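You operate a simulated robot arm through the tools that you are given. There is no shell and no other tool.

The job below is to be done with a simulated robot arm. You get a single attempt, and the scene is never put back.

JOB
File the burr off the gland plate and tap its cord bush flush.
Fine: stand file block and mallet on their spots again, at any turn. Set down upright: file block, wiring mallet. What is to be rubbed or washed off counts as gone when no trace of it is left.

Only the result counts: the job must be done as asked and must still hold three seconds after the hand-in. Knocking over, shifting, dropping, spilling or breaking anything else fails it.

ROBOT AND FRAMES
A 6-joint arm with a two-finger parallel gripper, fixed in place. Base frame: the origin is on the floor under the middle of its stand, x ahead of it, y to its left, z up; the work surface is at about z = 850. Units: mm, rad, N and s.
With the tool pointing down near the work surface it reaches from about 260 to 680 mm from the base axis. Its first joint turns from -1.152 to 1.152 rad. Payload 2.9 kg.
The tool frame sits at the grasp point between the pads (the TCP): z along the fingers, y along the line on which they close. The tips reach 30 mm beyond it. Largest opening 110 mm; finger width 20, thickness 10; the body of the gripper, 48 by 112 mm, starts 55 mm behind the TCP.
Orientation is that of the tool frame in the base frame, as a unit quaternion [w, x, y, z]. With the fingers straight down and closing along the base's y, the tool's x points along the base's -x, its y along +y and its z along -z.

CONTROLS
- The arm moves only by the tool jog_arm. Its argument "motion" is a list of rows, each an object (a shift or turn left out is 0, a gripper value left out holds the last) with "offset": the shift along the base's x, y, z in mm, a list of three; "rot": the turn, a rotation vector about the base's x, y, z in rad, a list of three. In form: [{"offset": [tx, ty, tz], "rot": [wx, wy, wz]}, ...]. A call has 1 to 20 rows; each row shifts and turns the commanded pose from where the row before left it. "hand" is the gripper command, from -1 (fully open) to 1 (shut), values between in proportion, set as the call begins (left out, the last holds). Rows are played at 5 a second. More than 50 mm and 0.15 rad between two rows, or a gripper value outside its range, and nothing of the call is played. A pose out of reach is approached as far as the arm can. The call stops where the force on the tool passes 40 N (or 10 N more than at its start, if that is more) or the arm is blocked; 0.2 s more then pass. Each finger travels about 108 mm/s and halts on what it meets, pressing with about 29 N; the grip force reading is that of the motor and also rises with nothing between the fingers. The clock runs only during rows and for 0.2 s after the last one: add rows that do not move to give the fingers time. It gives the time, the measured TCP pose, the force on the tool (base axes), the opening and the grip force at its end, in the units of the frame above (readings bear some noise), with the torque about the TCP (base axes, N m) and any sound that the robot's microphone picked up, and new pictures: "views" is both (left out), scene, wrist or none.
- Cameras (640 x 400 px; columns grow to the right, rows downward): "scene" is fixed at [80.6, 430.5, 1397.1]; the picture's right is [-0.75, -0.66, 0.00], its down [-0.29, 0.33, -0.90] and it looks along [0.59, -0.68, -0.44] (base axes); focal length 357 px, centre (320, 200). "wrist" rides on the gripper at [72, 17, -104] in the tool frame; the picture's right is [-0.23, 0.97, 0.00], its down [-0.76, -0.18, -0.62] and it looks along [-0.61, -0.14, 0.78] (tool axes); focal length 222 px, centre (320, 200).
- probe_pixels(camera, pixels): for up to 12 pixels [column, row] of the newest picture of that camera ("zoom" is the newest enlarged one), the place [x, y, z] in the base frame of the surface seen there, good to about 2 mm. It takes no simulated time.
- zoom(camera, box): a new picture of the part [left, top, right, bottom] of that camera's present view, enlarged. It takes no simulated time.
- hand_in(): hands the job in; it is judged then, once.

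Open the gripper and draw the arm clear of the work before you hand the job in, unless the task says otherwise.

The tools are called after "Call:" as name(argument=value, ...) on one line, values as JSON. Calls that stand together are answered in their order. jog_arm: Moves the arm, as the interface text tells. Its arguments: {"type":"object","properties":{"motion":{"type":"array","items":{"type":"object","properties":{"offset":{"type":"array","items":{"type":"number"}},"rot":{"type":"array","items":{"type":"number"}}}}},"hand":{"type":"number"},"views":{"type":"string","enum":["both","scene","wrist","none"]}},"required":["motion"]} The other tools are called the same way: probe_pixels (camera, pixels) gives the place of the surface under pixels of a picture; zoom (camera, box) takes an enlarged picture of a part of a camera's view; hand_in () hands the job in.

At the start:

```text
clock: 0.0
position: [497.1, -94.4, 1155.6]
tool_rot: [0.0, 0.0, 1.0, 0.0]
ft_force: [0.1, 0.2, 0.2]
wrist_torque: [0.0, 0.01, -0.03]
gripper_width: 109.9
gripper_force: 0.0
```

scene: 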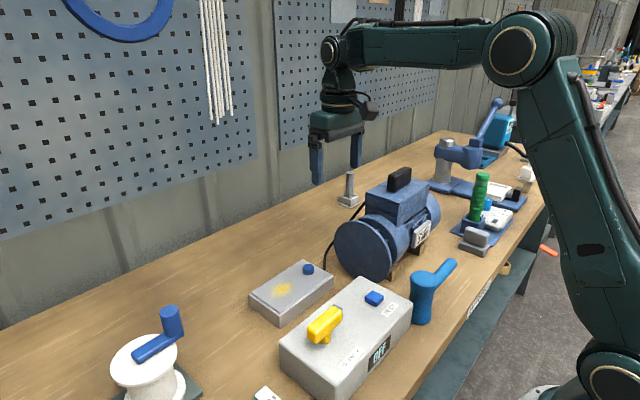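
wrist: 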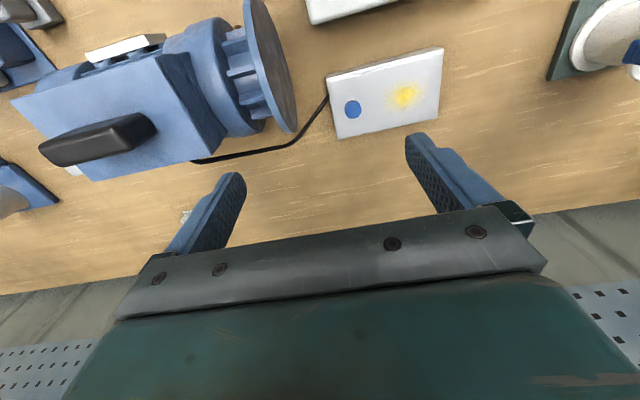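

The scene shows a grey plate with a yellow smudge (about 283,290) and a blue bush (308,268), with tools to the right near (475,230). I'll zoom in to identify each object.

Call:
zoom(camera="scene", box=[420, 90, 560, 270])

Call:
zoom(camera="scene", box=[230, 230, 430, 390])

Call:
zoom(camera="scene", box=[320, 150, 480, 290])

```text
2.22 times, centred on (490, 180) of scene
```

zoom: 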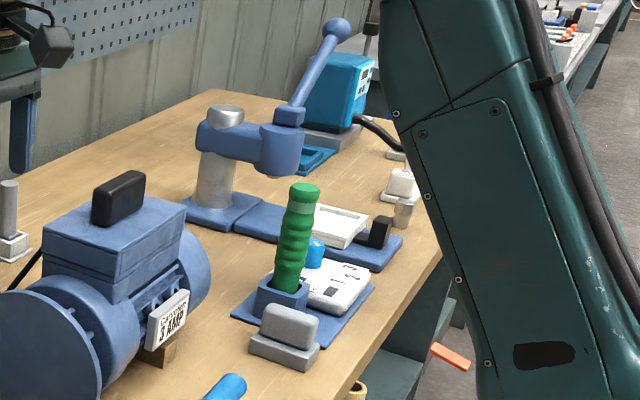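

```text
2.50 times, centred on (330, 310) of scene
```

zoom: 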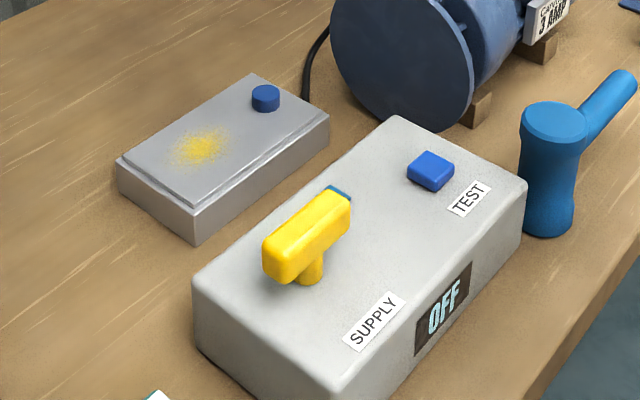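

```text
2.86 times, centred on (400, 220) of scene
```

zoom: 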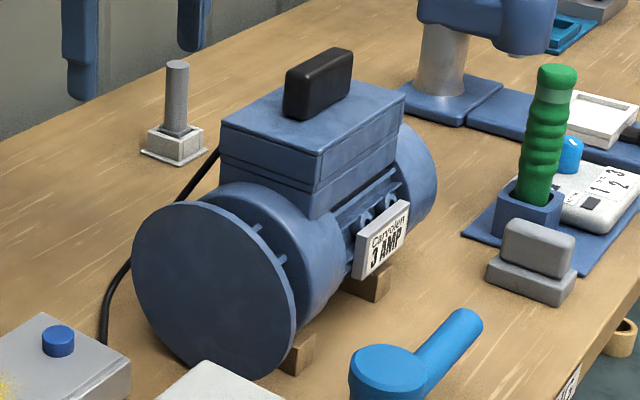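

I want close-ups of the small post at (348,190), the grey block at (475,240), the item near (525,180), and the blue handled item at (425,290). I'll zoom in tighter and probe a few points.

Call:
zoom(camera="scene", box=[328, 160, 372, 215])

Call:
zoom(camera="scene", box=[445, 165, 545, 260])

Call:
zoom(camera="scene", box=[60, 290, 260, 400])

Call:
probe_pixels(camera="scene", pixels=[[349, 174], [347, 203], [475, 233], [473, 248], [425, 280], [448, 265], [422, 321], [283, 290], [308, 266], [481, 176], [526, 172], [255, 295]])

```text
7.27 times, centred on (350, 188) of scene
```

zoom: 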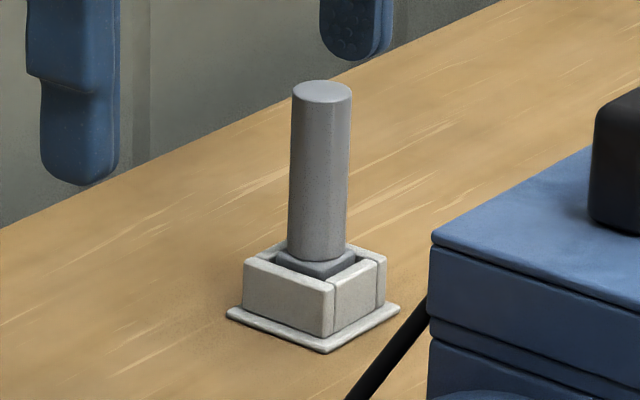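

```text
4.21 times, centred on (495, 212) of scene
```

zoom: 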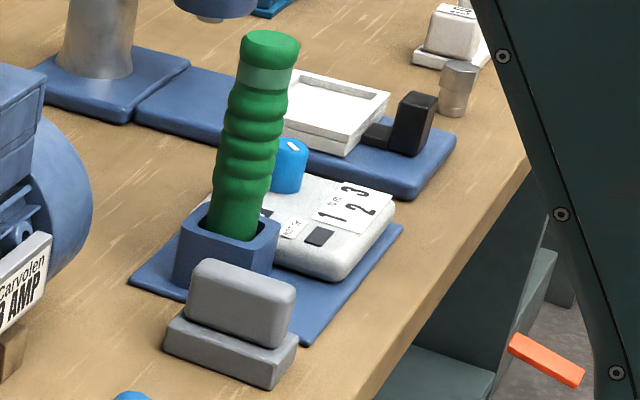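

```text
3.20 times, centred on (160, 345) of scene
```

zoom: 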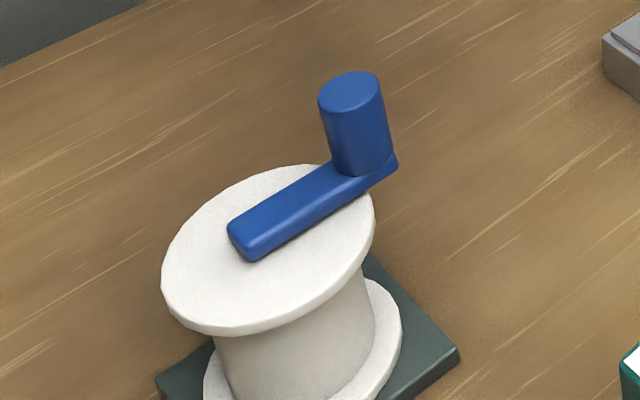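

```text
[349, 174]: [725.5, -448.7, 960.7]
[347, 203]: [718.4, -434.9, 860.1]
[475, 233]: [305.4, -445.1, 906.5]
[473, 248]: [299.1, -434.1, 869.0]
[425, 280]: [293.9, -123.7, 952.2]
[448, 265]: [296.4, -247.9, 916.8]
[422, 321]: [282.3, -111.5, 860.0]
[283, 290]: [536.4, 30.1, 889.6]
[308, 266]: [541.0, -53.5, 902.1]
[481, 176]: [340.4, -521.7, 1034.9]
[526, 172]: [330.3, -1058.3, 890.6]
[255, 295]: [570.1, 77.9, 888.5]
```

The blue item at (425,285) looks like the mallet (head standing at about (294,-124), handle horizontal) and the grey block at (475,240) looks like the file block at about (302,-440). I'll swing the wrist over to that area at height to get a better view.

Call:
jog_arm(motion=[{"offset": [-20, -29, 0], "rot": [0, 0, -0.13]}, {"offset": [-20, -29, 0], "rot": [0, 0, -0.13]}, {"offset": [-20, -29, 0], "rot": [0, 0, -0.13]}, {"offset": [-20, -29, 0], "rot": [0, 0, -0.13]}, {"offset": [-20, -29, 0], "rot": [0, 0, -0.13]}, {"offset": [-20, -29, 0], "rot": [0, 0, -0.13]}, {"offset": [-20, -29, 0], "rot": [0, 0, -0.13]}, {"offset": [-20, -29, 0], "rot": [0, 0, -0.13]}, {"offset": [0, 0, 0]}], hand=-1, views="both")

```text
clock: 2.0
position: [335.4, -326.5, 1153.8]
tool_rot: [0.001, 0.497, 0.868, 0.001]
ft_force: [0.4, 0.4, -0.4]
wrist_torque: [0.01, 0.0, -0.02]
gripper_width: 110.2
gripper_force: 0.1
```

scene: 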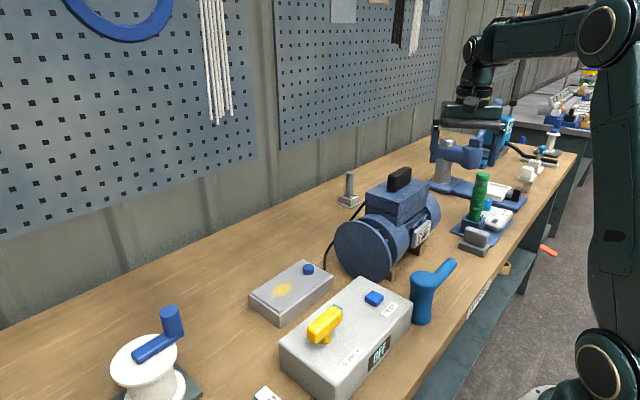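
wrist: 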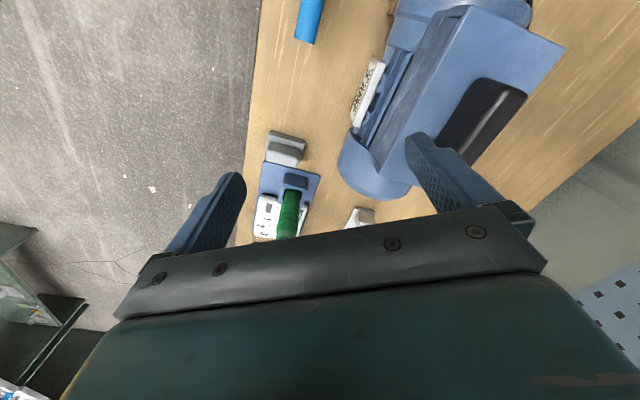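

The wrist view now shows the grey block at about (285,150) and the mallet handle at the top (308,18). I'll zoom on the block and probe its corners.

Call:
zoom(camera="wrist", box=[240, 120, 340, 245])

Call:
zoom(camera="scene", box=[440, 210, 520, 265])

Call:
probe_pixels(camera="wrist", pixels=[[285, 135], [303, 144], [268, 150], [285, 155], [287, 146], [270, 164], [315, 178], [300, 160], [290, 182], [291, 200], [256, 150], [330, 190]])

Call:
probe_pixels(camera="scene", pixels=[[475, 230], [466, 238], [486, 244], [462, 247], [485, 253], [460, 243], [474, 257], [489, 235], [466, 229], [459, 229], [452, 270], [414, 285]])

```text
3.20 times, centred on (290, 182) of wrist
```

zoom: 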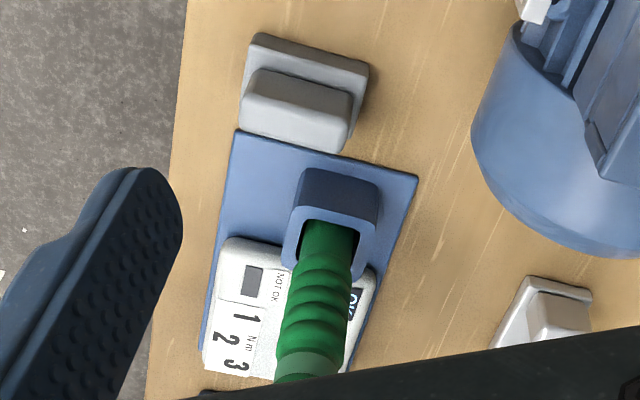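

```text
7.27 times, centred on (480, 238) of scene
```

zoom: 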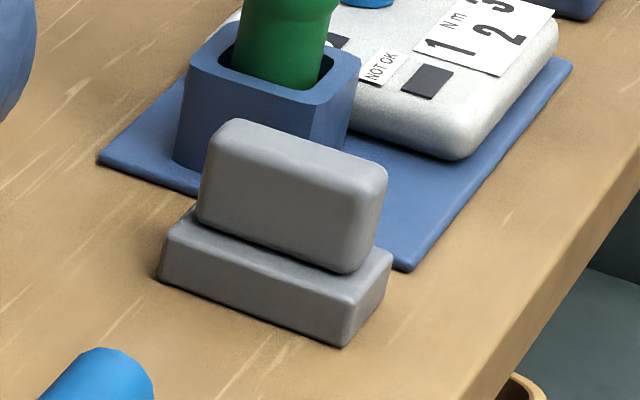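

```text
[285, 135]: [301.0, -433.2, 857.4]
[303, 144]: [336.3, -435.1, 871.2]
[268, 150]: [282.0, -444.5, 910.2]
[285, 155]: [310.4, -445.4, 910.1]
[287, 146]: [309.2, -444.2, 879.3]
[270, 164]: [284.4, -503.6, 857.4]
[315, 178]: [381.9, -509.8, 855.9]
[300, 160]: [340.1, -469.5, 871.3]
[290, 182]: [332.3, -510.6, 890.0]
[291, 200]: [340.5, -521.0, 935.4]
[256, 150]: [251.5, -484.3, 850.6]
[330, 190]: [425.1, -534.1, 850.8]
```

```text
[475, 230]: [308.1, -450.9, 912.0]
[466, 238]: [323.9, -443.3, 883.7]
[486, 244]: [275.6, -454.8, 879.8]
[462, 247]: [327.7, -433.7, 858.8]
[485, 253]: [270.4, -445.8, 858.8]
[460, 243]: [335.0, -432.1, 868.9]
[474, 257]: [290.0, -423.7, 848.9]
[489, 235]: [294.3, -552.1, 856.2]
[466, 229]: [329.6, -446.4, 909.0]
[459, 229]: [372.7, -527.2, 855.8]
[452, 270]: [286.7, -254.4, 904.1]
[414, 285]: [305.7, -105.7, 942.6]
```

The grey block's base spans roughly x 268–338 at y about -440, with a slight turn (~0.2 rad), and the grip top is at z≈912. I'll go lower and turn the tool to line up with the block's long axis for a more precise look.

Call:
jog_arm(motion=[{"offset": [-10, -18, -31], "rot": [0, 0, -0.107]}, {"offset": [-10, -18, -31], "rot": [0, 0, -0.107]}, {"offset": [-10, -18, -31], "rot": [0, 0, -0.107]}, {"offset": [0, 0, -31]}, {"offset": [0, 0, 0]}], hand=-1, views="wrist")

```text
clock: 3.2
position: [306.6, -379.2, 1031.1]
tool_rot: [0.001, 0.629, 0.777, 0.0]
ft_force: [0.1, -0.8, -0.3]
wrist_torque: [0.04, 0.0, -0.01]
gripper_width: 110.0
gripper_force: 0.1
```

wrist: 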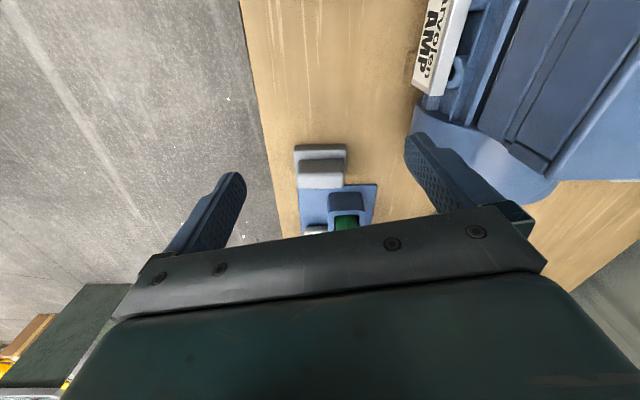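

The block is at (320,165) in the wrist view, roughly aligned with the fingers. I'll zoom in and probe its corners.

Call:
zoom(camera="wrist", box=[280, 130, 392, 200])

Call:
probe_pixels(camera="wrist", pixels=[[296, 147], [296, 153], [344, 147], [344, 153], [302, 162], [340, 162], [303, 174], [339, 172], [322, 150], [321, 164], [321, 172], [322, 184]])

```text
5.71 times, centred on (336, 165) of wrist
```

zoom: 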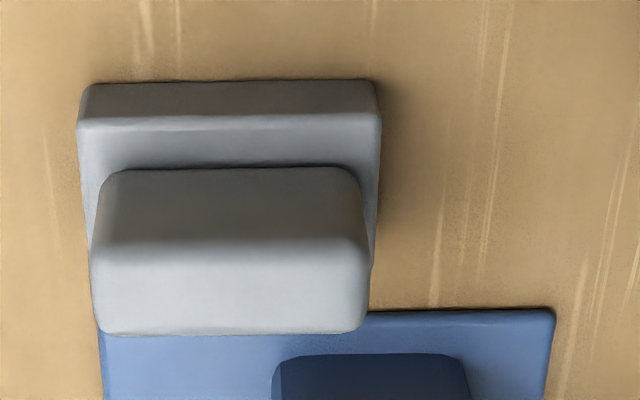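

```text
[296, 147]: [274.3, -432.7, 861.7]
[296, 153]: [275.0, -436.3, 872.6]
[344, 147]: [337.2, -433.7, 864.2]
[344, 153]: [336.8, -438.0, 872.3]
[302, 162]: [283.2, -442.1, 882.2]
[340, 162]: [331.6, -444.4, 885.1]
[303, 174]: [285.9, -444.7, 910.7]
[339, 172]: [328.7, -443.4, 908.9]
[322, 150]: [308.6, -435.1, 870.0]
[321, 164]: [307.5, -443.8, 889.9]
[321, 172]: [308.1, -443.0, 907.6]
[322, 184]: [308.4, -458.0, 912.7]
```

The block is nearly aligned with the base x axis: base x≈274–338, front y≈-433, grip x≈282–332, top z≈912. Now I'll measure the plate, motor, supply box and mallet from the scene picture.

Call:
probe_pixels(camera="scene", pixels=[[251, 295], [304, 262], [331, 276], [280, 309], [283, 290], [273, 287], [294, 291], [308, 264], [308, 271], [303, 269], [280, 320], [300, 285]])

Call:
probe_pixels(camera="scene", pixels=[[400, 172], [398, 186], [372, 195], [440, 215], [365, 228], [388, 265], [355, 276], [340, 245], [374, 298], [325, 322], [366, 280], [409, 304]])

Call:
probe_pixels(camera="scene", pixels=[[424, 276], [415, 279], [433, 279], [424, 282], [440, 270], [451, 262], [455, 266], [423, 300], [422, 318], [414, 318], [430, 318], [446, 275]])

Call:
zoom(camera="scene", box=[400, 250, 470, 330])

```text
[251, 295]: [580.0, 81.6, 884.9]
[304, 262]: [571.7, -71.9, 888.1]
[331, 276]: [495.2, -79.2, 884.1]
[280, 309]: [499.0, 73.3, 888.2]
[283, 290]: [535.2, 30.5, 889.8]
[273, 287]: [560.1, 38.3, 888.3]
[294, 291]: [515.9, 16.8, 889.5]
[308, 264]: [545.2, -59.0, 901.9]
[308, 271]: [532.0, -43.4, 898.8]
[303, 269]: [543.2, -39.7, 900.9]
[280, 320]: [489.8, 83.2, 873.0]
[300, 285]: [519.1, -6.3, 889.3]
```

```text
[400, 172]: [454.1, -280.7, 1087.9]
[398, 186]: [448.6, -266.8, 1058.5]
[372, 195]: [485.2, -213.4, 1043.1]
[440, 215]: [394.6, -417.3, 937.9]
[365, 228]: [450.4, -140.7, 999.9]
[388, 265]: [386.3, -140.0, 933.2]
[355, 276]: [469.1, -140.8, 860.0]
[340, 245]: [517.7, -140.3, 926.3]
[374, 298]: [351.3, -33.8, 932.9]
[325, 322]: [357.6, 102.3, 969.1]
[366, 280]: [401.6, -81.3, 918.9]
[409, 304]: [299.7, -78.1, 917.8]
```

```text
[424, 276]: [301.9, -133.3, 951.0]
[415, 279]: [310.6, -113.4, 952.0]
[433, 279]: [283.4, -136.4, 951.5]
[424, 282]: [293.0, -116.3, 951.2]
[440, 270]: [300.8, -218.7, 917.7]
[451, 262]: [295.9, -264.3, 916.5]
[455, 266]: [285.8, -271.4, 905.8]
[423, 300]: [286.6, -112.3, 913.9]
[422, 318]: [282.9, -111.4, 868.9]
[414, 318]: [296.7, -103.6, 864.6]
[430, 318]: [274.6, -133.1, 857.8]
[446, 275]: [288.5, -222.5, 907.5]
```

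```text
5.00 times, centred on (435, 290) of scene
```

zoom: 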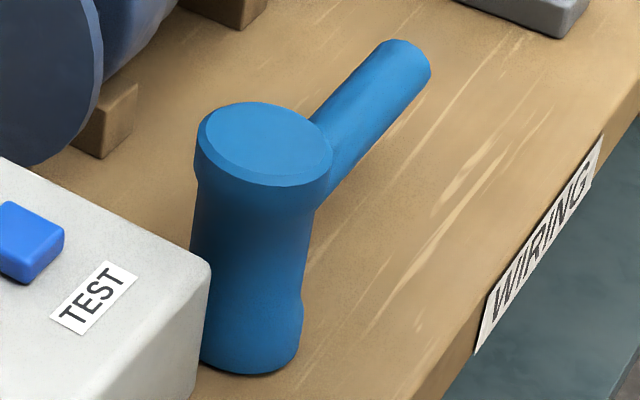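

The mallet head is about (297,-125), z 850–951, its handle at mid-height pointing along -y; the plate top is z≈889, burr near (537,28), bush near (541,-52). I'll turn the tool to -90° and move in above the file block for a closer check.

Call:
jog_arm(motion=[{"offset": [0, -20, -10], "rot": [0, 0, -0.1055]}, {"offset": [0, -20, -10], "rot": [0, 0, -0.1055]}, {"offset": [0, -15, -20]}, {"offset": [0, 0, 0]}], hand=-1, views="both")

```text
clock: 4.2
position: [306.7, -437.6, 993.7]
tool_rot: [0.0, 0.707, 0.707, 0.001]
ft_force: [-0.5, 1.0, -1.1]
wrist_torque: [0.02, 0.0, -0.02]
gripper_width: 110.1
gripper_force: 0.1
```

scene: 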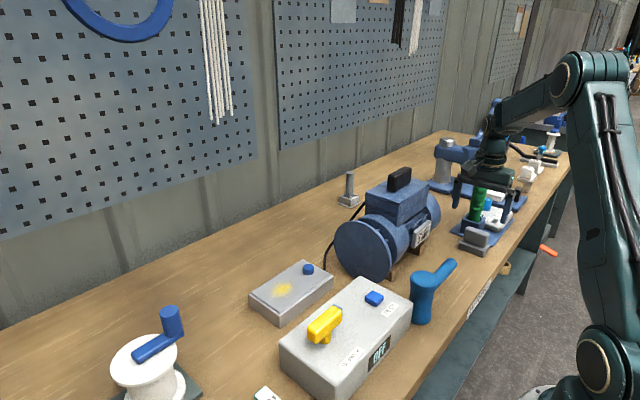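
wrist: 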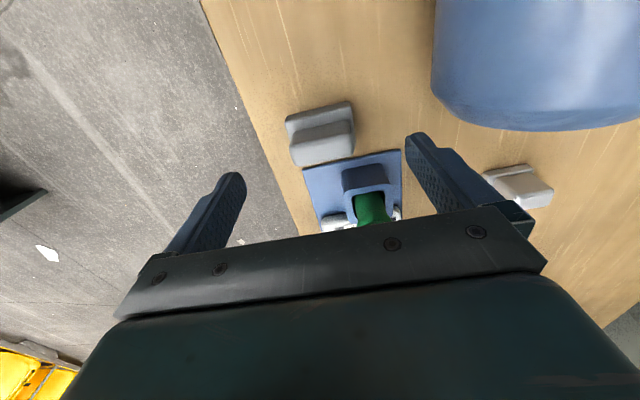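

The block is now at (320,135) in the wrist view. I'll zoom and probe its edges again, along with the holder and the green handle.

Call:
zoom(camera="wrist", box=[270, 90, 420, 230])

Call:
probe_pixels(camera="wrist", pixels=[[286, 122], [350, 105], [292, 138], [354, 121], [293, 150], [352, 133], [298, 163], [325, 165], [352, 150], [322, 145], [362, 172], [372, 205]])

```text
2.86 times, centred on (345, 160) of wrist
```

zoom: 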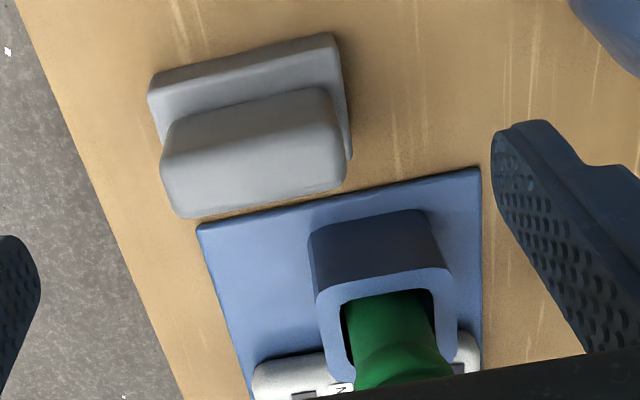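

```text
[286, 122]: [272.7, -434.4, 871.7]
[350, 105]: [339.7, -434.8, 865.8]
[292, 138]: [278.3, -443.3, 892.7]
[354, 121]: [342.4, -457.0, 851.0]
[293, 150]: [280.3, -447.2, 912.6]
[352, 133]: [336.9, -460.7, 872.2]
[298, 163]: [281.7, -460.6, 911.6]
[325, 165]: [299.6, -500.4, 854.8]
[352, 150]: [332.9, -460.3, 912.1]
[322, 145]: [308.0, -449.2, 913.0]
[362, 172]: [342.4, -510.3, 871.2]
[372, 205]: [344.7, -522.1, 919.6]
```

I still need the grip's rear edge, so I'll probe along a column across the block top and behind it.

Call:
probe_pixels(camera="wrist", pixels=[[320, 132], [321, 136], [322, 140], [323, 144], [324, 148], [325, 152], [326, 155], [326, 157], [327, 159], [327, 161], [328, 163], [345, 151]])

Call:
probe_pixels(camera="scene", pixels=[[470, 226], [478, 228], [486, 231], [474, 226], [462, 247], [470, 251], [478, 254], [461, 240], [464, 228], [489, 236], [480, 245], [470, 241]])

```text
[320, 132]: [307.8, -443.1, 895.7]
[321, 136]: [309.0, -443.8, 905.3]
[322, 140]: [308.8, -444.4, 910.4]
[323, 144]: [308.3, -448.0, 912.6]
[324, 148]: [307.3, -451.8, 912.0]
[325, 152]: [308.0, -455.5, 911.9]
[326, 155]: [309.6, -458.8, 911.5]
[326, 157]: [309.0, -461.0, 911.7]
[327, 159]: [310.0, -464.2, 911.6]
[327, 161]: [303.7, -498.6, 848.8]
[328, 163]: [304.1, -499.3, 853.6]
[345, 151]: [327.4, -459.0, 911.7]
```

```text
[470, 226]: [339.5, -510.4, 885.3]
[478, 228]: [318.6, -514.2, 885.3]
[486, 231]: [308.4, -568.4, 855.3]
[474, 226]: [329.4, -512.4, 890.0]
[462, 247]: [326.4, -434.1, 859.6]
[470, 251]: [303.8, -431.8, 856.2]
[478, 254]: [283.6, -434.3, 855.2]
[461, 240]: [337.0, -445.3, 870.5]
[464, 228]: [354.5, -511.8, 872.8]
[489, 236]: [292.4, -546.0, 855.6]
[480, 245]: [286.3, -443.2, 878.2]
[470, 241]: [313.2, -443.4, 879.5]
```

The grip spans x≈280–333, y≈-443 to -466 with its top at z 912, so I'll centre at (306.7,-454.5). I'll move over it and descend partway with the fingers open.

Call:
jog_arm(motion=[{"offset": [0, -18, 0]}, {"offset": [0, 0, -25]}, {"offset": [0, 0, -25]}, {"offset": [0, 0, 0]}, {"offset": [0, 0, 0]}], hand=-1, views="both")

```text
clock: 5.4
position: [305.1, -451.6, 940.9]
tool_rot: [0.0, 0.707, 0.707, 0.0]
ft_force: [-0.4, -0.2, -0.8]
wrist_torque: [0.03, -0.03, 0.01]
gripper_width: 110.0
gripper_force: 0.0
```

scene: 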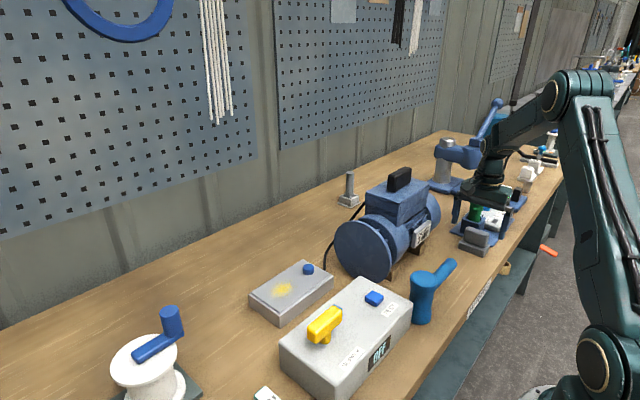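
wrist: 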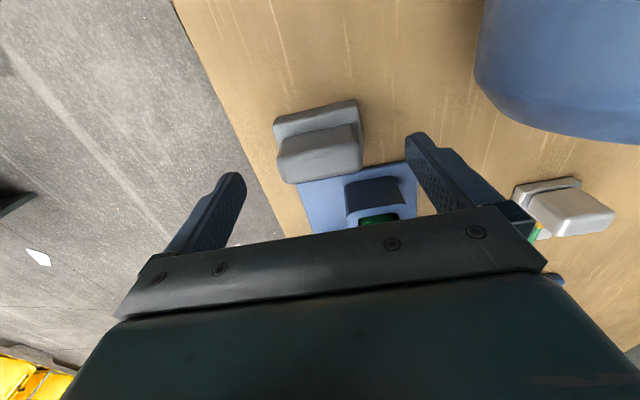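

The block sits at (318,140), still above and between the fingers. I'll take a still reading to see how noisy the pose readings are.

Call:
jog_arm(motion=[{"offset": [0, 0, 0]}], views="none")

Call:
jog_arm(motion=[{"offset": [0, 0, 0]}], views="none")

Call:
jog_arm(motion=[{"offset": [0, 0, 0]}], views="none")

```text
clock: 5.8
position: [305.9, -452.5, 940.5]
tool_rot: [0.001, 0.707, 0.707, 0.0]
ft_force: [-0.7, -0.4, 0.3]
wrist_torque: [-0.01, -0.02, 0.01]
gripper_width: 110.0
gripper_force: 0.0
```

```text
clock: 6.2
position: [306.3, -452.6, 940.4]
tool_rot: [0.0, 0.708, 0.706, 0.0]
ft_force: [-0.4, 0.4, -0.1]
wrist_torque: [-0.02, 0.03, 0.03]
gripper_width: 110.1
gripper_force: 0.0
```

```text
clock: 6.6
position: [306.5, -453.2, 940.6]
tool_rot: [0.001, 0.708, 0.707, -0.001]
ft_force: [0.6, -0.6, 0.1]
wrist_torque: [-0.01, 0.0, -0.02]
gripper_width: 110.0
gripper_force: 0.1
```

Pose noise is about 1 mm, with the mean TCP near (306.3,-453,940.6). I'll descend to z≈906 so the tips end just above the block's base flange (z 872).

Call:
jog_arm(motion=[{"offset": [0.5, -1.5, -15]}, {"offset": [0, 0, -12]}, {"offset": [0, 0, -7]}, {"offset": [0, 0, 0]}, {"offset": [0, 0, 0]}], hand=-1, views="both")

```text
clock: 7.8
position: [306.1, -453.5, 907.7]
tool_rot: [0.0, 0.707, 0.707, 0.0]
ft_force: [0.9, -0.3, 0.5]
wrist_torque: [0.01, 0.01, 0.03]
gripper_width: 109.8
gripper_force: 0.1
```

scene: 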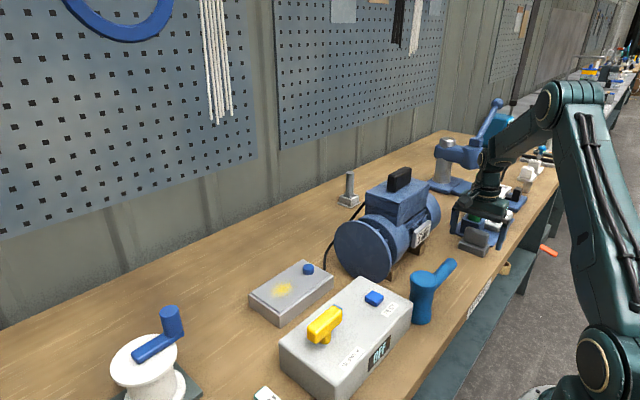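
wrist: 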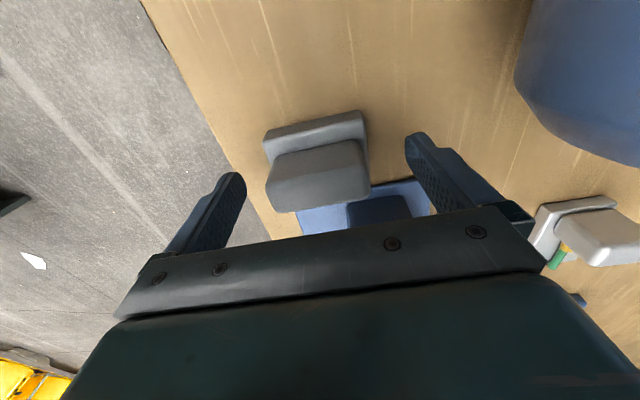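

The grip now lies between the fingers. I'll zoom the scene to check finger height against the block before I close.

Call:
zoom(camera="scene", box=[435, 170, 545, 265])

Call:
zoom(camera="wrist", box=[220, 90, 460, 240])

Call:
probe_pixels(camera="wrist", pixels=[[272, 175], [361, 155], [280, 190], [368, 180], [320, 150], [322, 165], [324, 185], [326, 202], [328, 206], [265, 140], [362, 112], [366, 140]])

```text
4.21 times, centred on (490, 218) of scene
```

zoom: 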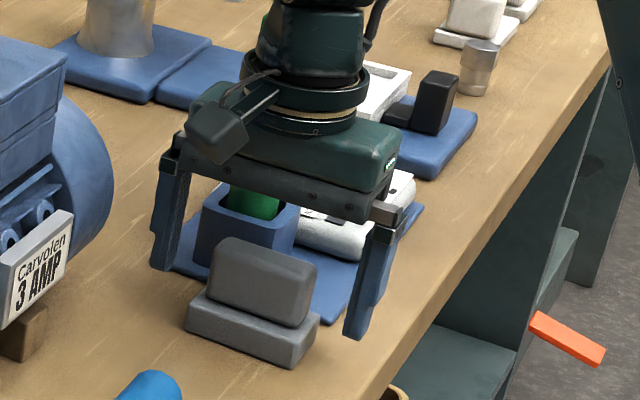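

```text
2.67 times, centred on (340, 165) of wrist
```

zoom: 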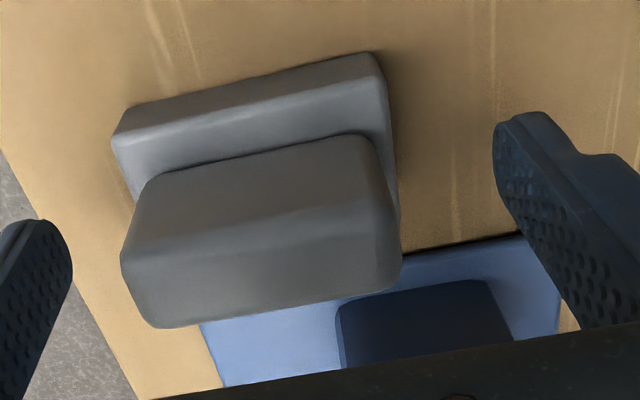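

```text
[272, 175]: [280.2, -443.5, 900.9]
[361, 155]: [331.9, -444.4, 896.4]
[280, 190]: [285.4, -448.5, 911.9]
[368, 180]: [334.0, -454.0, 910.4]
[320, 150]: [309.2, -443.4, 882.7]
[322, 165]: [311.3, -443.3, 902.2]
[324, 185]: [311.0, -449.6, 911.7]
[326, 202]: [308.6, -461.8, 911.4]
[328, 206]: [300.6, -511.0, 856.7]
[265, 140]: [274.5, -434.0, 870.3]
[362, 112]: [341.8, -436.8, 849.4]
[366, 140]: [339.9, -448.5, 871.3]
```

The fingers straddle the grip, centred at x≈306.8, and clear the base flange. Closing now.

Call:
jog_arm(motion=[{"offset": [0, 0, 0]}, {"offset": [0, 0, 0]}, {"offset": [0, 0, 0]}, {"offset": [0, 0, 0]}], hand=1, views="both")

```text
clock: 8.8
position: [306.5, -454.9, 907.2]
tool_rot: [0.0, 0.707, 0.707, 0.0]
ft_force: [0.1, 0.1, -0.2]
wrist_torque: [-0.02, -0.04, -0.01]
gripper_width: 59.7
gripper_force: 28.9
```

scene: 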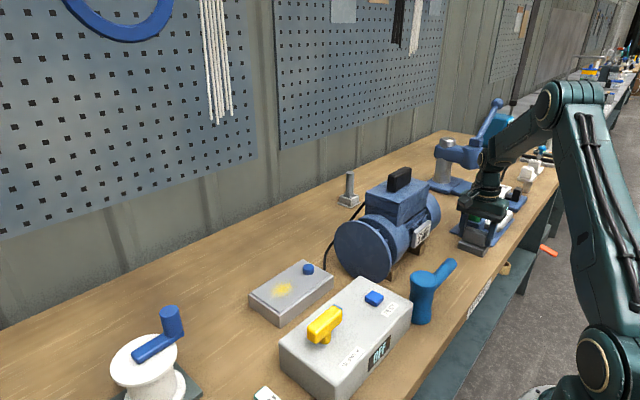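
wrist: 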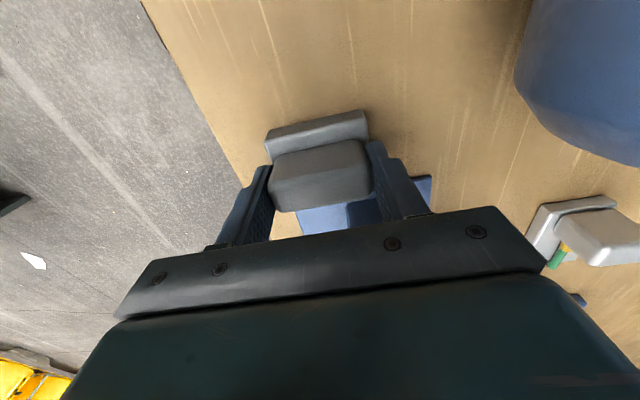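

The gripper stopped at about 60 mm with 29 N, so it has the block. I'll lift a little and check the hold.

Call:
jog_arm(motion=[{"offset": [0, 0, 10]}, {"offset": [0, 0, 20]}, {"offset": [0, 0, 0]}, {"offset": [0, 0, 0]}], views="both")

```text
clock: 9.8
position: [305.4, -455.3, 937.7]
tool_rot: [0.001, 0.707, 0.707, 0.0]
ft_force: [-0.1, 0.7, -1.2]
wrist_torque: [0.03, -0.03, 0.0]
gripper_width: 59.6
gripper_force: 29.1
```

scene: 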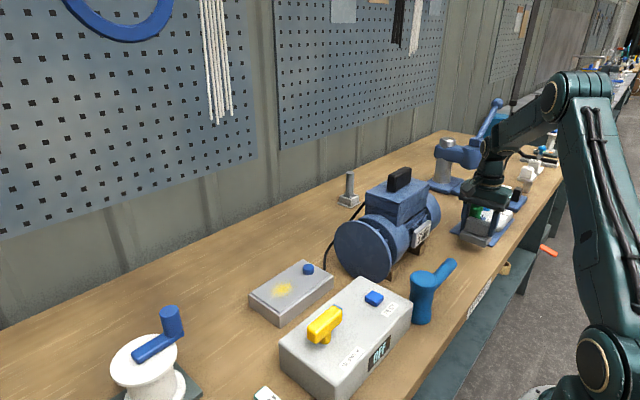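
wrist: 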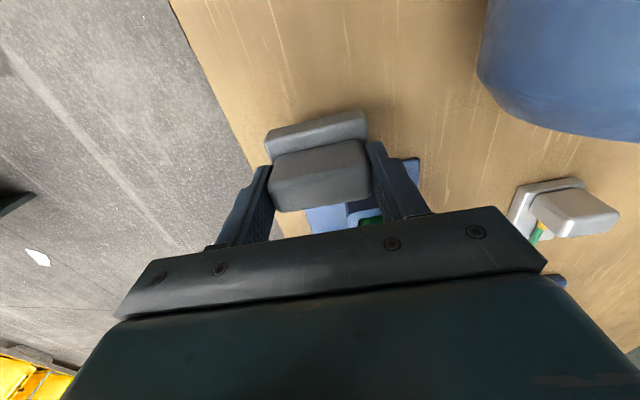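

The block lifted level and holds firmly. I'll raise it well above the motor and carry it over toward the plate.

Call:
jog_arm(motion=[{"offset": [0, 0, 30]}, {"offset": [0, 0, 40]}, {"offset": [0, 0, 40]}, {"offset": [0, 0, 40]}, {"offset": [0, 0, 40]}, {"offset": [0, 0, 40]}, {"offset": [0, 0, 12.4]}, {"offset": [0, 0, 0]}], views="wrist")

Call:
jog_arm(motion=[{"offset": [14.4, 30.9, 0]}, {"offset": [16.4, 34.5, 0]}, {"offset": [16.4, 34.5, 0]}, {"offset": [16.4, 34.5, 0]}, {"offset": [16.4, 34.5, 0]}, {"offset": [16.4, 34.5, 0]}, {"offset": [16.4, 34.5, 0]}, {"offset": [16.4, 34.5, 0]}, {"offset": [16.4, 34.5, 0]}, {"offset": [16.4, 34.5, 0]}, {"offset": [16.4, 34.5, 0]}, {"offset": [16.4, 34.5, 0]}, {"offset": [16.4, 34.5, 0]}, {"offset": [18.2, 38, 0]}, {"offset": [0, 0, 0]}], views="both")

```text
clock: 11.6
position: [306.6, -456.5, 1182.2]
tool_rot: [-0.001, 0.707, 0.707, 0.001]
ft_force: [-0.5, -1.2, -1.3]
wrist_torque: [0.01, 0.01, 0.0]
gripper_width: 59.8
gripper_force: 28.6
```

wrist: 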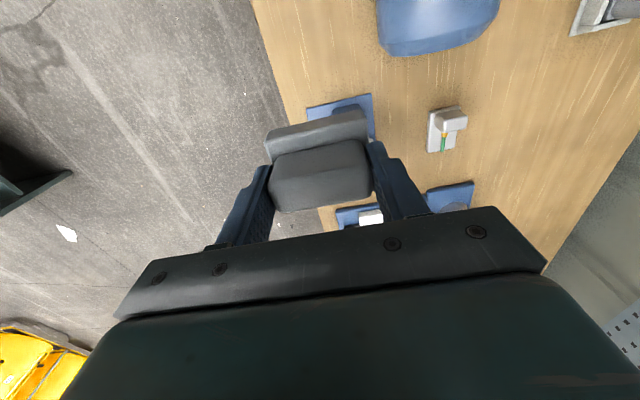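

```text
clock: 14.8
position: [538.9, 24.4, 1176.7]
tool_rot: [0.0, 0.707, 0.707, 0.0]
ft_force: [0.1, 1.4, -1.8]
wrist_torque: [-0.01, 0.0, -0.01]
gripper_width: 59.6
gripper_force: 28.6
```

scene: 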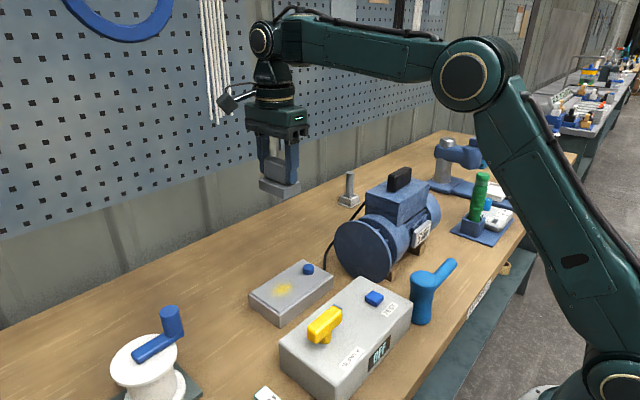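
wrist: 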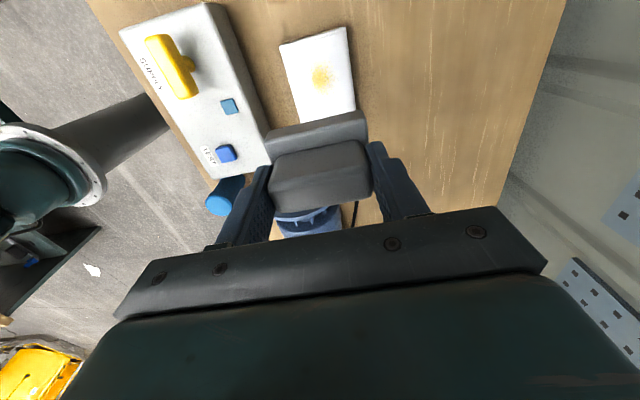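

The block is now over the plate area. I'll zoom on the burr in the wrist view and on the file block's empty spot in the scene view.

Call:
zoom(camera="wrist", box=[265, 15, 375, 125])

Call:
zoom(camera="scene", box=[435, 200, 525, 265])

Call:
zoom(camera="scene", box=[240, 250, 345, 330])

Call:
probe_pixels(camera="wrist", pixels=[[321, 77], [314, 77], [330, 75], [321, 68], [323, 87], [280, 45], [345, 29], [303, 120], [354, 110], [312, 88], [332, 66], [311, 70]])

```text
3.64 times, centred on (320, 70) of wrist
```

zoom: 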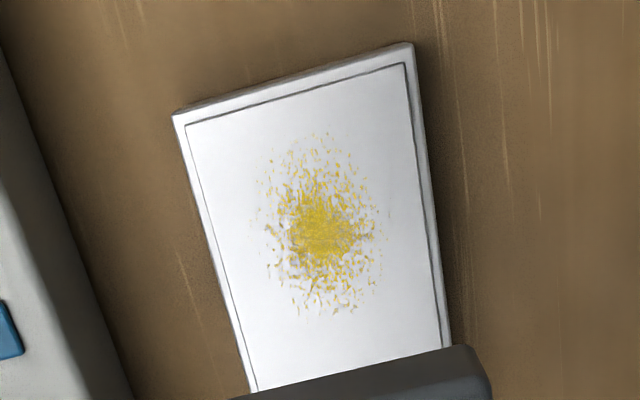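

```text
6.15 times, centred on (480, 232) of scene
```

zoom: 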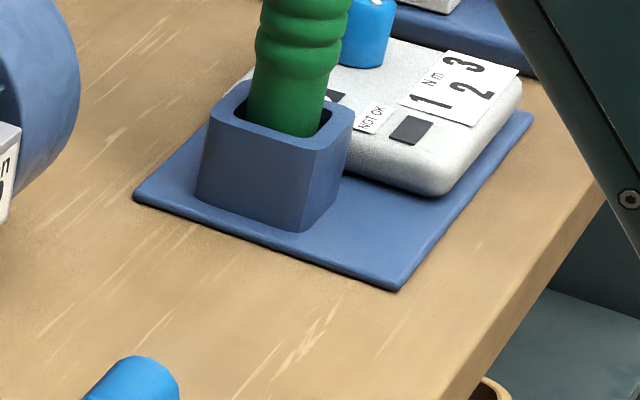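

```text
5.00 times, centred on (292, 290) of scene
```

zoom: 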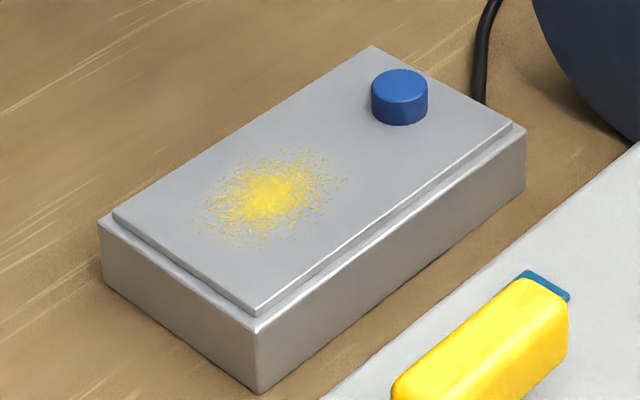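

```text
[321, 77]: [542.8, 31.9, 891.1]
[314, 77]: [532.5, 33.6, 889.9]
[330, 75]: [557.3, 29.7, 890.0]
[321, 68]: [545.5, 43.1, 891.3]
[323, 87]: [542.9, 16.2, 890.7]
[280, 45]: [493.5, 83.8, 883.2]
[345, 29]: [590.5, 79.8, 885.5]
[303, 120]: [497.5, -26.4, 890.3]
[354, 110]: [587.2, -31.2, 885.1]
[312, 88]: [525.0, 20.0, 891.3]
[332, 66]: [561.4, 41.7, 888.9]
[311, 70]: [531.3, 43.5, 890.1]
```

The burr spans roughly x 515–567, y -5 to 68 on the plate, centred near (541,31). I'll lower the block to about 20 mm above the plate.

Call:
jog_arm(motion=[{"offset": [2, 1, -35]}, {"offset": [2, 1, -35]}, {"offset": [0, 0, -35]}, {"offset": [0, 0, -35]}, {"offset": [0, 0, -35]}, {"offset": [0, 0, -35]}, {"offset": [0, 0, 0]}, {"offset": [0, 0, 0]}], views="both")

```text
clock: 16.6
position: [540.3, 29.1, 969.8]
tool_rot: [0.0, 0.708, 0.707, -0.001]
ft_force: [-0.4, -0.3, -0.9]
wrist_torque: [0.02, 0.02, 0.0]
gripper_width: 59.9
gripper_force: 28.5
```

scene: 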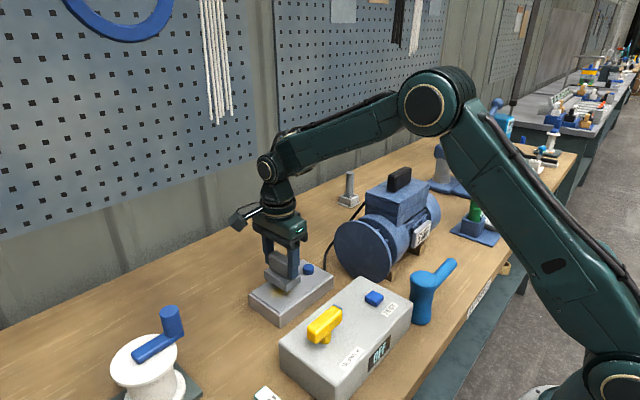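
wrist: 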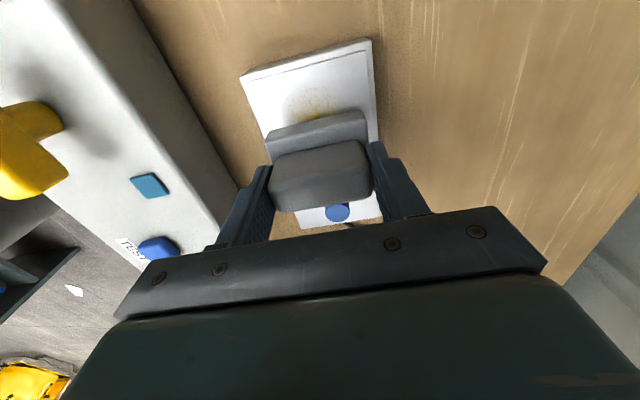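

The block hovers over the burr with the bush clear behind at (338,212). I'll lower slowly toward contact at about TCP z 947.

Call:
jog_arm(motion=[{"offset": [0, 0, -10]}, {"offset": [0, 0, -6]}, {"offset": [0, 0, -3]}, {"offset": [0, 0, -2]}, {"offset": [0, 0, -1]}, {"offset": [0, 0, 0]}], views="none")

```text
clock: 18.0
position: [539.9, 29.5, 947.5]
tool_rot: [0.0, 0.707, 0.707, 0.0]
ft_force: [0.4, -0.6, -1.5]
wrist_torque: [0.0, 0.02, 0.01]
gripper_width: 59.9
gripper_force: 29.0
```

Still no contact (force z -1.5 is just the load). I'll lower in 1 mm steps.

Call:
jog_arm(motion=[{"offset": [0, 0, -1]}, {"offset": [0, 0, 0]}], views="none")

Call:
jog_arm(motion=[{"offset": [0, 0, -1]}, {"offset": [0, 0, 0]}], views="none")

```text
clock: 18.6
position: [540.7, 28.6, 947.1]
tool_rot: [-0.001, 0.707, 0.707, 0.0]
ft_force: [-1.4, -1.3, 2.7]
wrist_torque: [-0.1, 0.21, 0.05]
gripper_width: 59.5
gripper_force: 28.9
```

```text
clock: 19.2
position: [540.5, 30.7, 947.0]
tool_rot: [0.0, 0.708, 0.706, 0.001]
ft_force: [-6.0, -2.5, 17.1]
wrist_torque: [-0.13, 0.46, 0.0]
gripper_width: 59.7
gripper_force: 29.3
```

Contact: 17 N downward at z≈947. I'll ease off slightly and begin filing strokes along x, over the central band.

Call:
jog_arm(motion=[{"offset": [0, 0, -0.0]}, {"offset": [8, 0, 0.2]}, {"offset": [8, 0, 0]}, {"offset": [-8, 0, 0]}, {"offset": [-8, 0, 0]}, {"offset": [-8, 0, 0]}, {"offset": [-8, 0, 0]}, {"offset": [8, 0, 0]}, {"offset": [8, 0, 0]}, {"offset": [0, 0, 0]}], views="both")

```text
clock: 21.4
position: [540.8, 29.3, 946.8]
tool_rot: [0.0, 0.708, 0.707, 0.0]
ft_force: [-4.4, 0.6, 7.8]
wrist_torque: [0.02, -0.12, 0.03]
gripper_width: 59.9
gripper_force: 29.1
```

scene: 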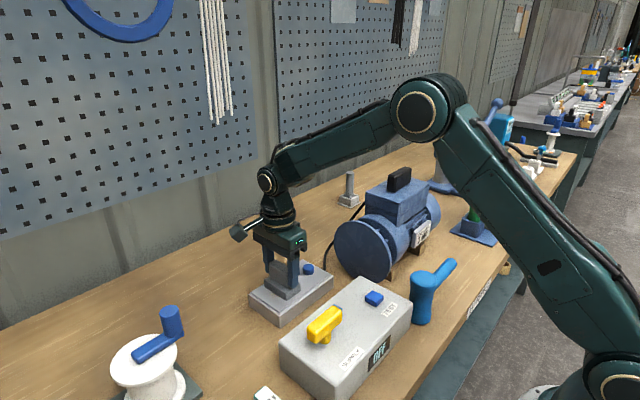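
wrist: 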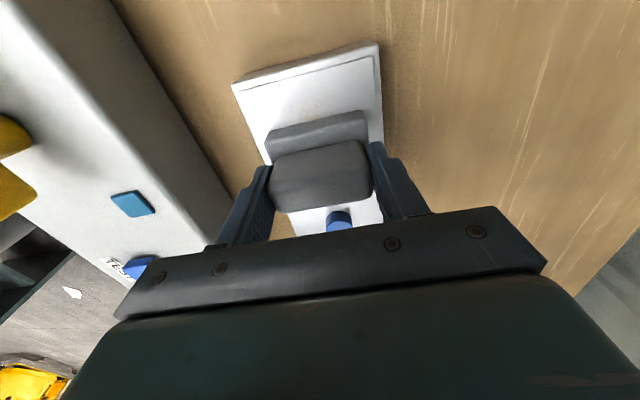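

Pressing at ~8 N without the plate shifting; a faint yellow trace remains above the block at about (315,110), i.e. at larger y. I'll continue the strokes shifted in +y, then back.

Call:
jog_arm(motion=[{"offset": [8, 4, 0]}, {"offset": [8, 4, 0]}, {"offset": [-8, 4, 0]}, {"offset": [-8, 4, 0]}, {"offset": [-8, 0, 0]}, {"offset": [-8, 0, 0]}, {"offset": [8, 4, 0]}, {"offset": [8, 0, 0]}, {"offset": [8, 0, 0]}, {"offset": [8, 0, 0]}, {"offset": [-8, 0, 0]}, {"offset": [-8, 0, 0]}, {"offset": [-8, 0, 0]}, {"offset": [-8, 0, 0]}, {"offset": [8, 0, 0]}, {"offset": [8, 0, 0]}, {"offset": [0, 0, 0]}], views="both")

```text
clock: 25.0
position: [540.1, 49.5, 947.9]
tool_rot: [-0.001, 0.707, 0.707, -0.001]
ft_force: [0.1, 0.4, -2.1]
wrist_torque: [0.0, 0.02, 0.0]
gripper_width: 59.8
gripper_force: 28.9
```

scene: 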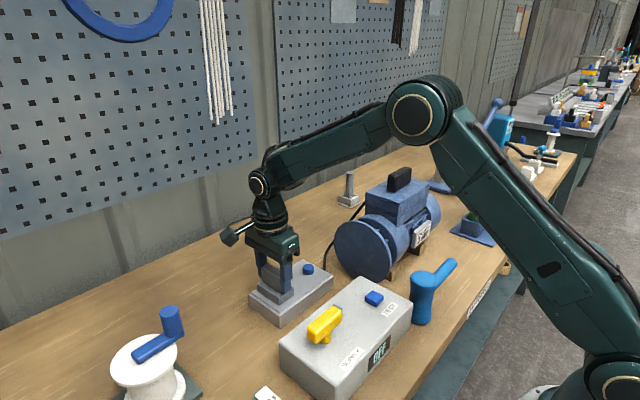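
wrist: 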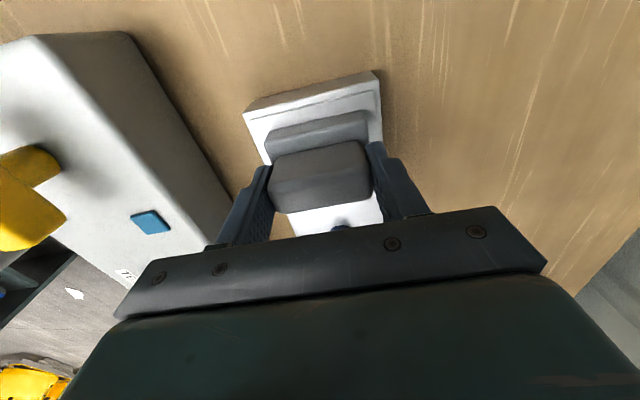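

Contact was lost here (force z -2). I'll press down again in half-millimetre steps until about 12 N.

Call:
jog_arm(motion=[{"offset": [0, 0, -0.7]}, {"offset": [0, 0, 0]}], views="none")

Call:
jog_arm(motion=[{"offset": [0, 0, -0.5]}, {"offset": [0, 0, 0]}], views="none")

```text
clock: 25.6
position: [541.2, 50.3, 946.6]
tool_rot: [0.0, 0.707, 0.708, 0.0]
ft_force: [0.0, 0.0, 1.6]
wrist_torque: [0.04, 0.09, 0.0]
gripper_width: 59.9
gripper_force: 28.5
```

```text
clock: 26.2
position: [541.8, 49.0, 946.7]
tool_rot: [0.0, 0.708, 0.707, 0.002]
ft_force: [2.8, 0.6, 8.8]
wrist_torque: [0.02, 0.24, -0.06]
gripper_width: 59.8
gripper_force: 28.7
```

Now about 9 N. I'll add a touch of pressure and stroke along x at y≈50, then drift back toward y≈30.

Call:
jog_arm(motion=[{"offset": [8, 0, -0.4]}, {"offset": [8, 0, 0]}, {"offset": [-8, 0, 0]}, {"offset": [-8, 0, 0]}, {"offset": [-8, 0, 0]}, {"offset": [-8, 0, 0]}, {"offset": [8, 0, 0]}, {"offset": [8, 0, 0]}, {"offset": [8, 0, 0]}, {"offset": [8, 0, 0]}, {"offset": [-8, 0, 0]}, {"offset": [-8, 0, 0]}, {"offset": [0, 0, 0]}], views="none")

Call:
jog_arm(motion=[{"offset": [-8, -3, 0]}, {"offset": [-8, -3, 0]}, {"offset": [8, -3, 0]}, {"offset": [8, -1, 0]}, {"offset": [8, 0, 0]}, {"offset": [8, 0, 0]}, {"offset": [-8, 0, 0]}, {"offset": [-8, 0, 0]}, {"offset": [-8, 0, 0]}, {"offset": [-8, 0, 0]}, {"offset": [8, 0, 0]}, {"offset": [8, 0, 0]}, {"offset": [0, 0, 0]}], views="none")

```text
clock: 29.0
position: [541.5, 48.1, 946.0]
tool_rot: [0.002, 0.708, 0.707, 0.002]
ft_force: [9.2, -2.2, 22.8]
wrist_torque: [-0.03, 0.08, 0.06]
gripper_width: 59.7
gripper_force: 28.8
```

```text
clock: 31.8
position: [540.9, 39.4, 946.0]
tool_rot: [0.0, 0.707, 0.707, 0.0]
ft_force: [-0.1, -0.4, -1.5]
wrist_torque: [-0.01, -0.03, -0.01]
gripper_width: 59.9
gripper_force: 28.9
```

Contact was lost again (force -1.5 at z 946.0), so the block is creeping up in the grip slightly. I'll lift and back off in -y to inspect what's been removed so far.

Call:
jog_arm(motion=[{"offset": [0, 0, 20]}, {"offset": [0, 0, 30]}, {"offset": [0, -20, 30]}, {"offset": [0, -30, 20]}, {"offset": [0, -30, 0]}, {"offset": [0, 0, 0]}], views="both")

```text
clock: 33.2
position: [538.9, -44.0, 1047.1]
tool_rot: [0.0, 0.707, 0.707, 0.0]
ft_force: [1.2, 0.0, -1.6]
wrist_torque: [0.0, -0.01, -0.01]
gripper_width: 59.7
gripper_force: 28.9
```

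scene: 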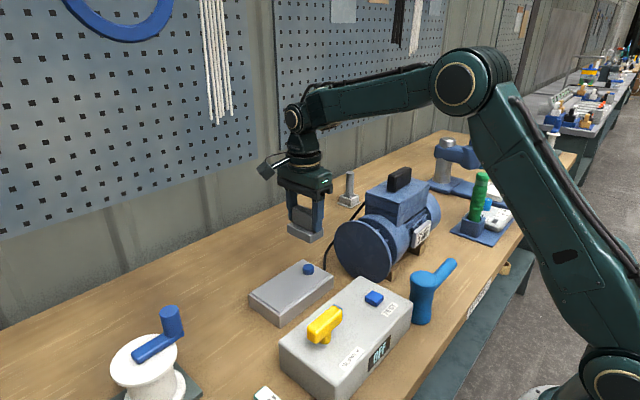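
wrist: 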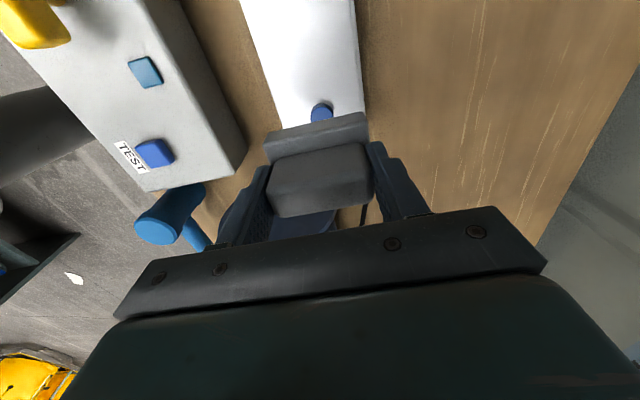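

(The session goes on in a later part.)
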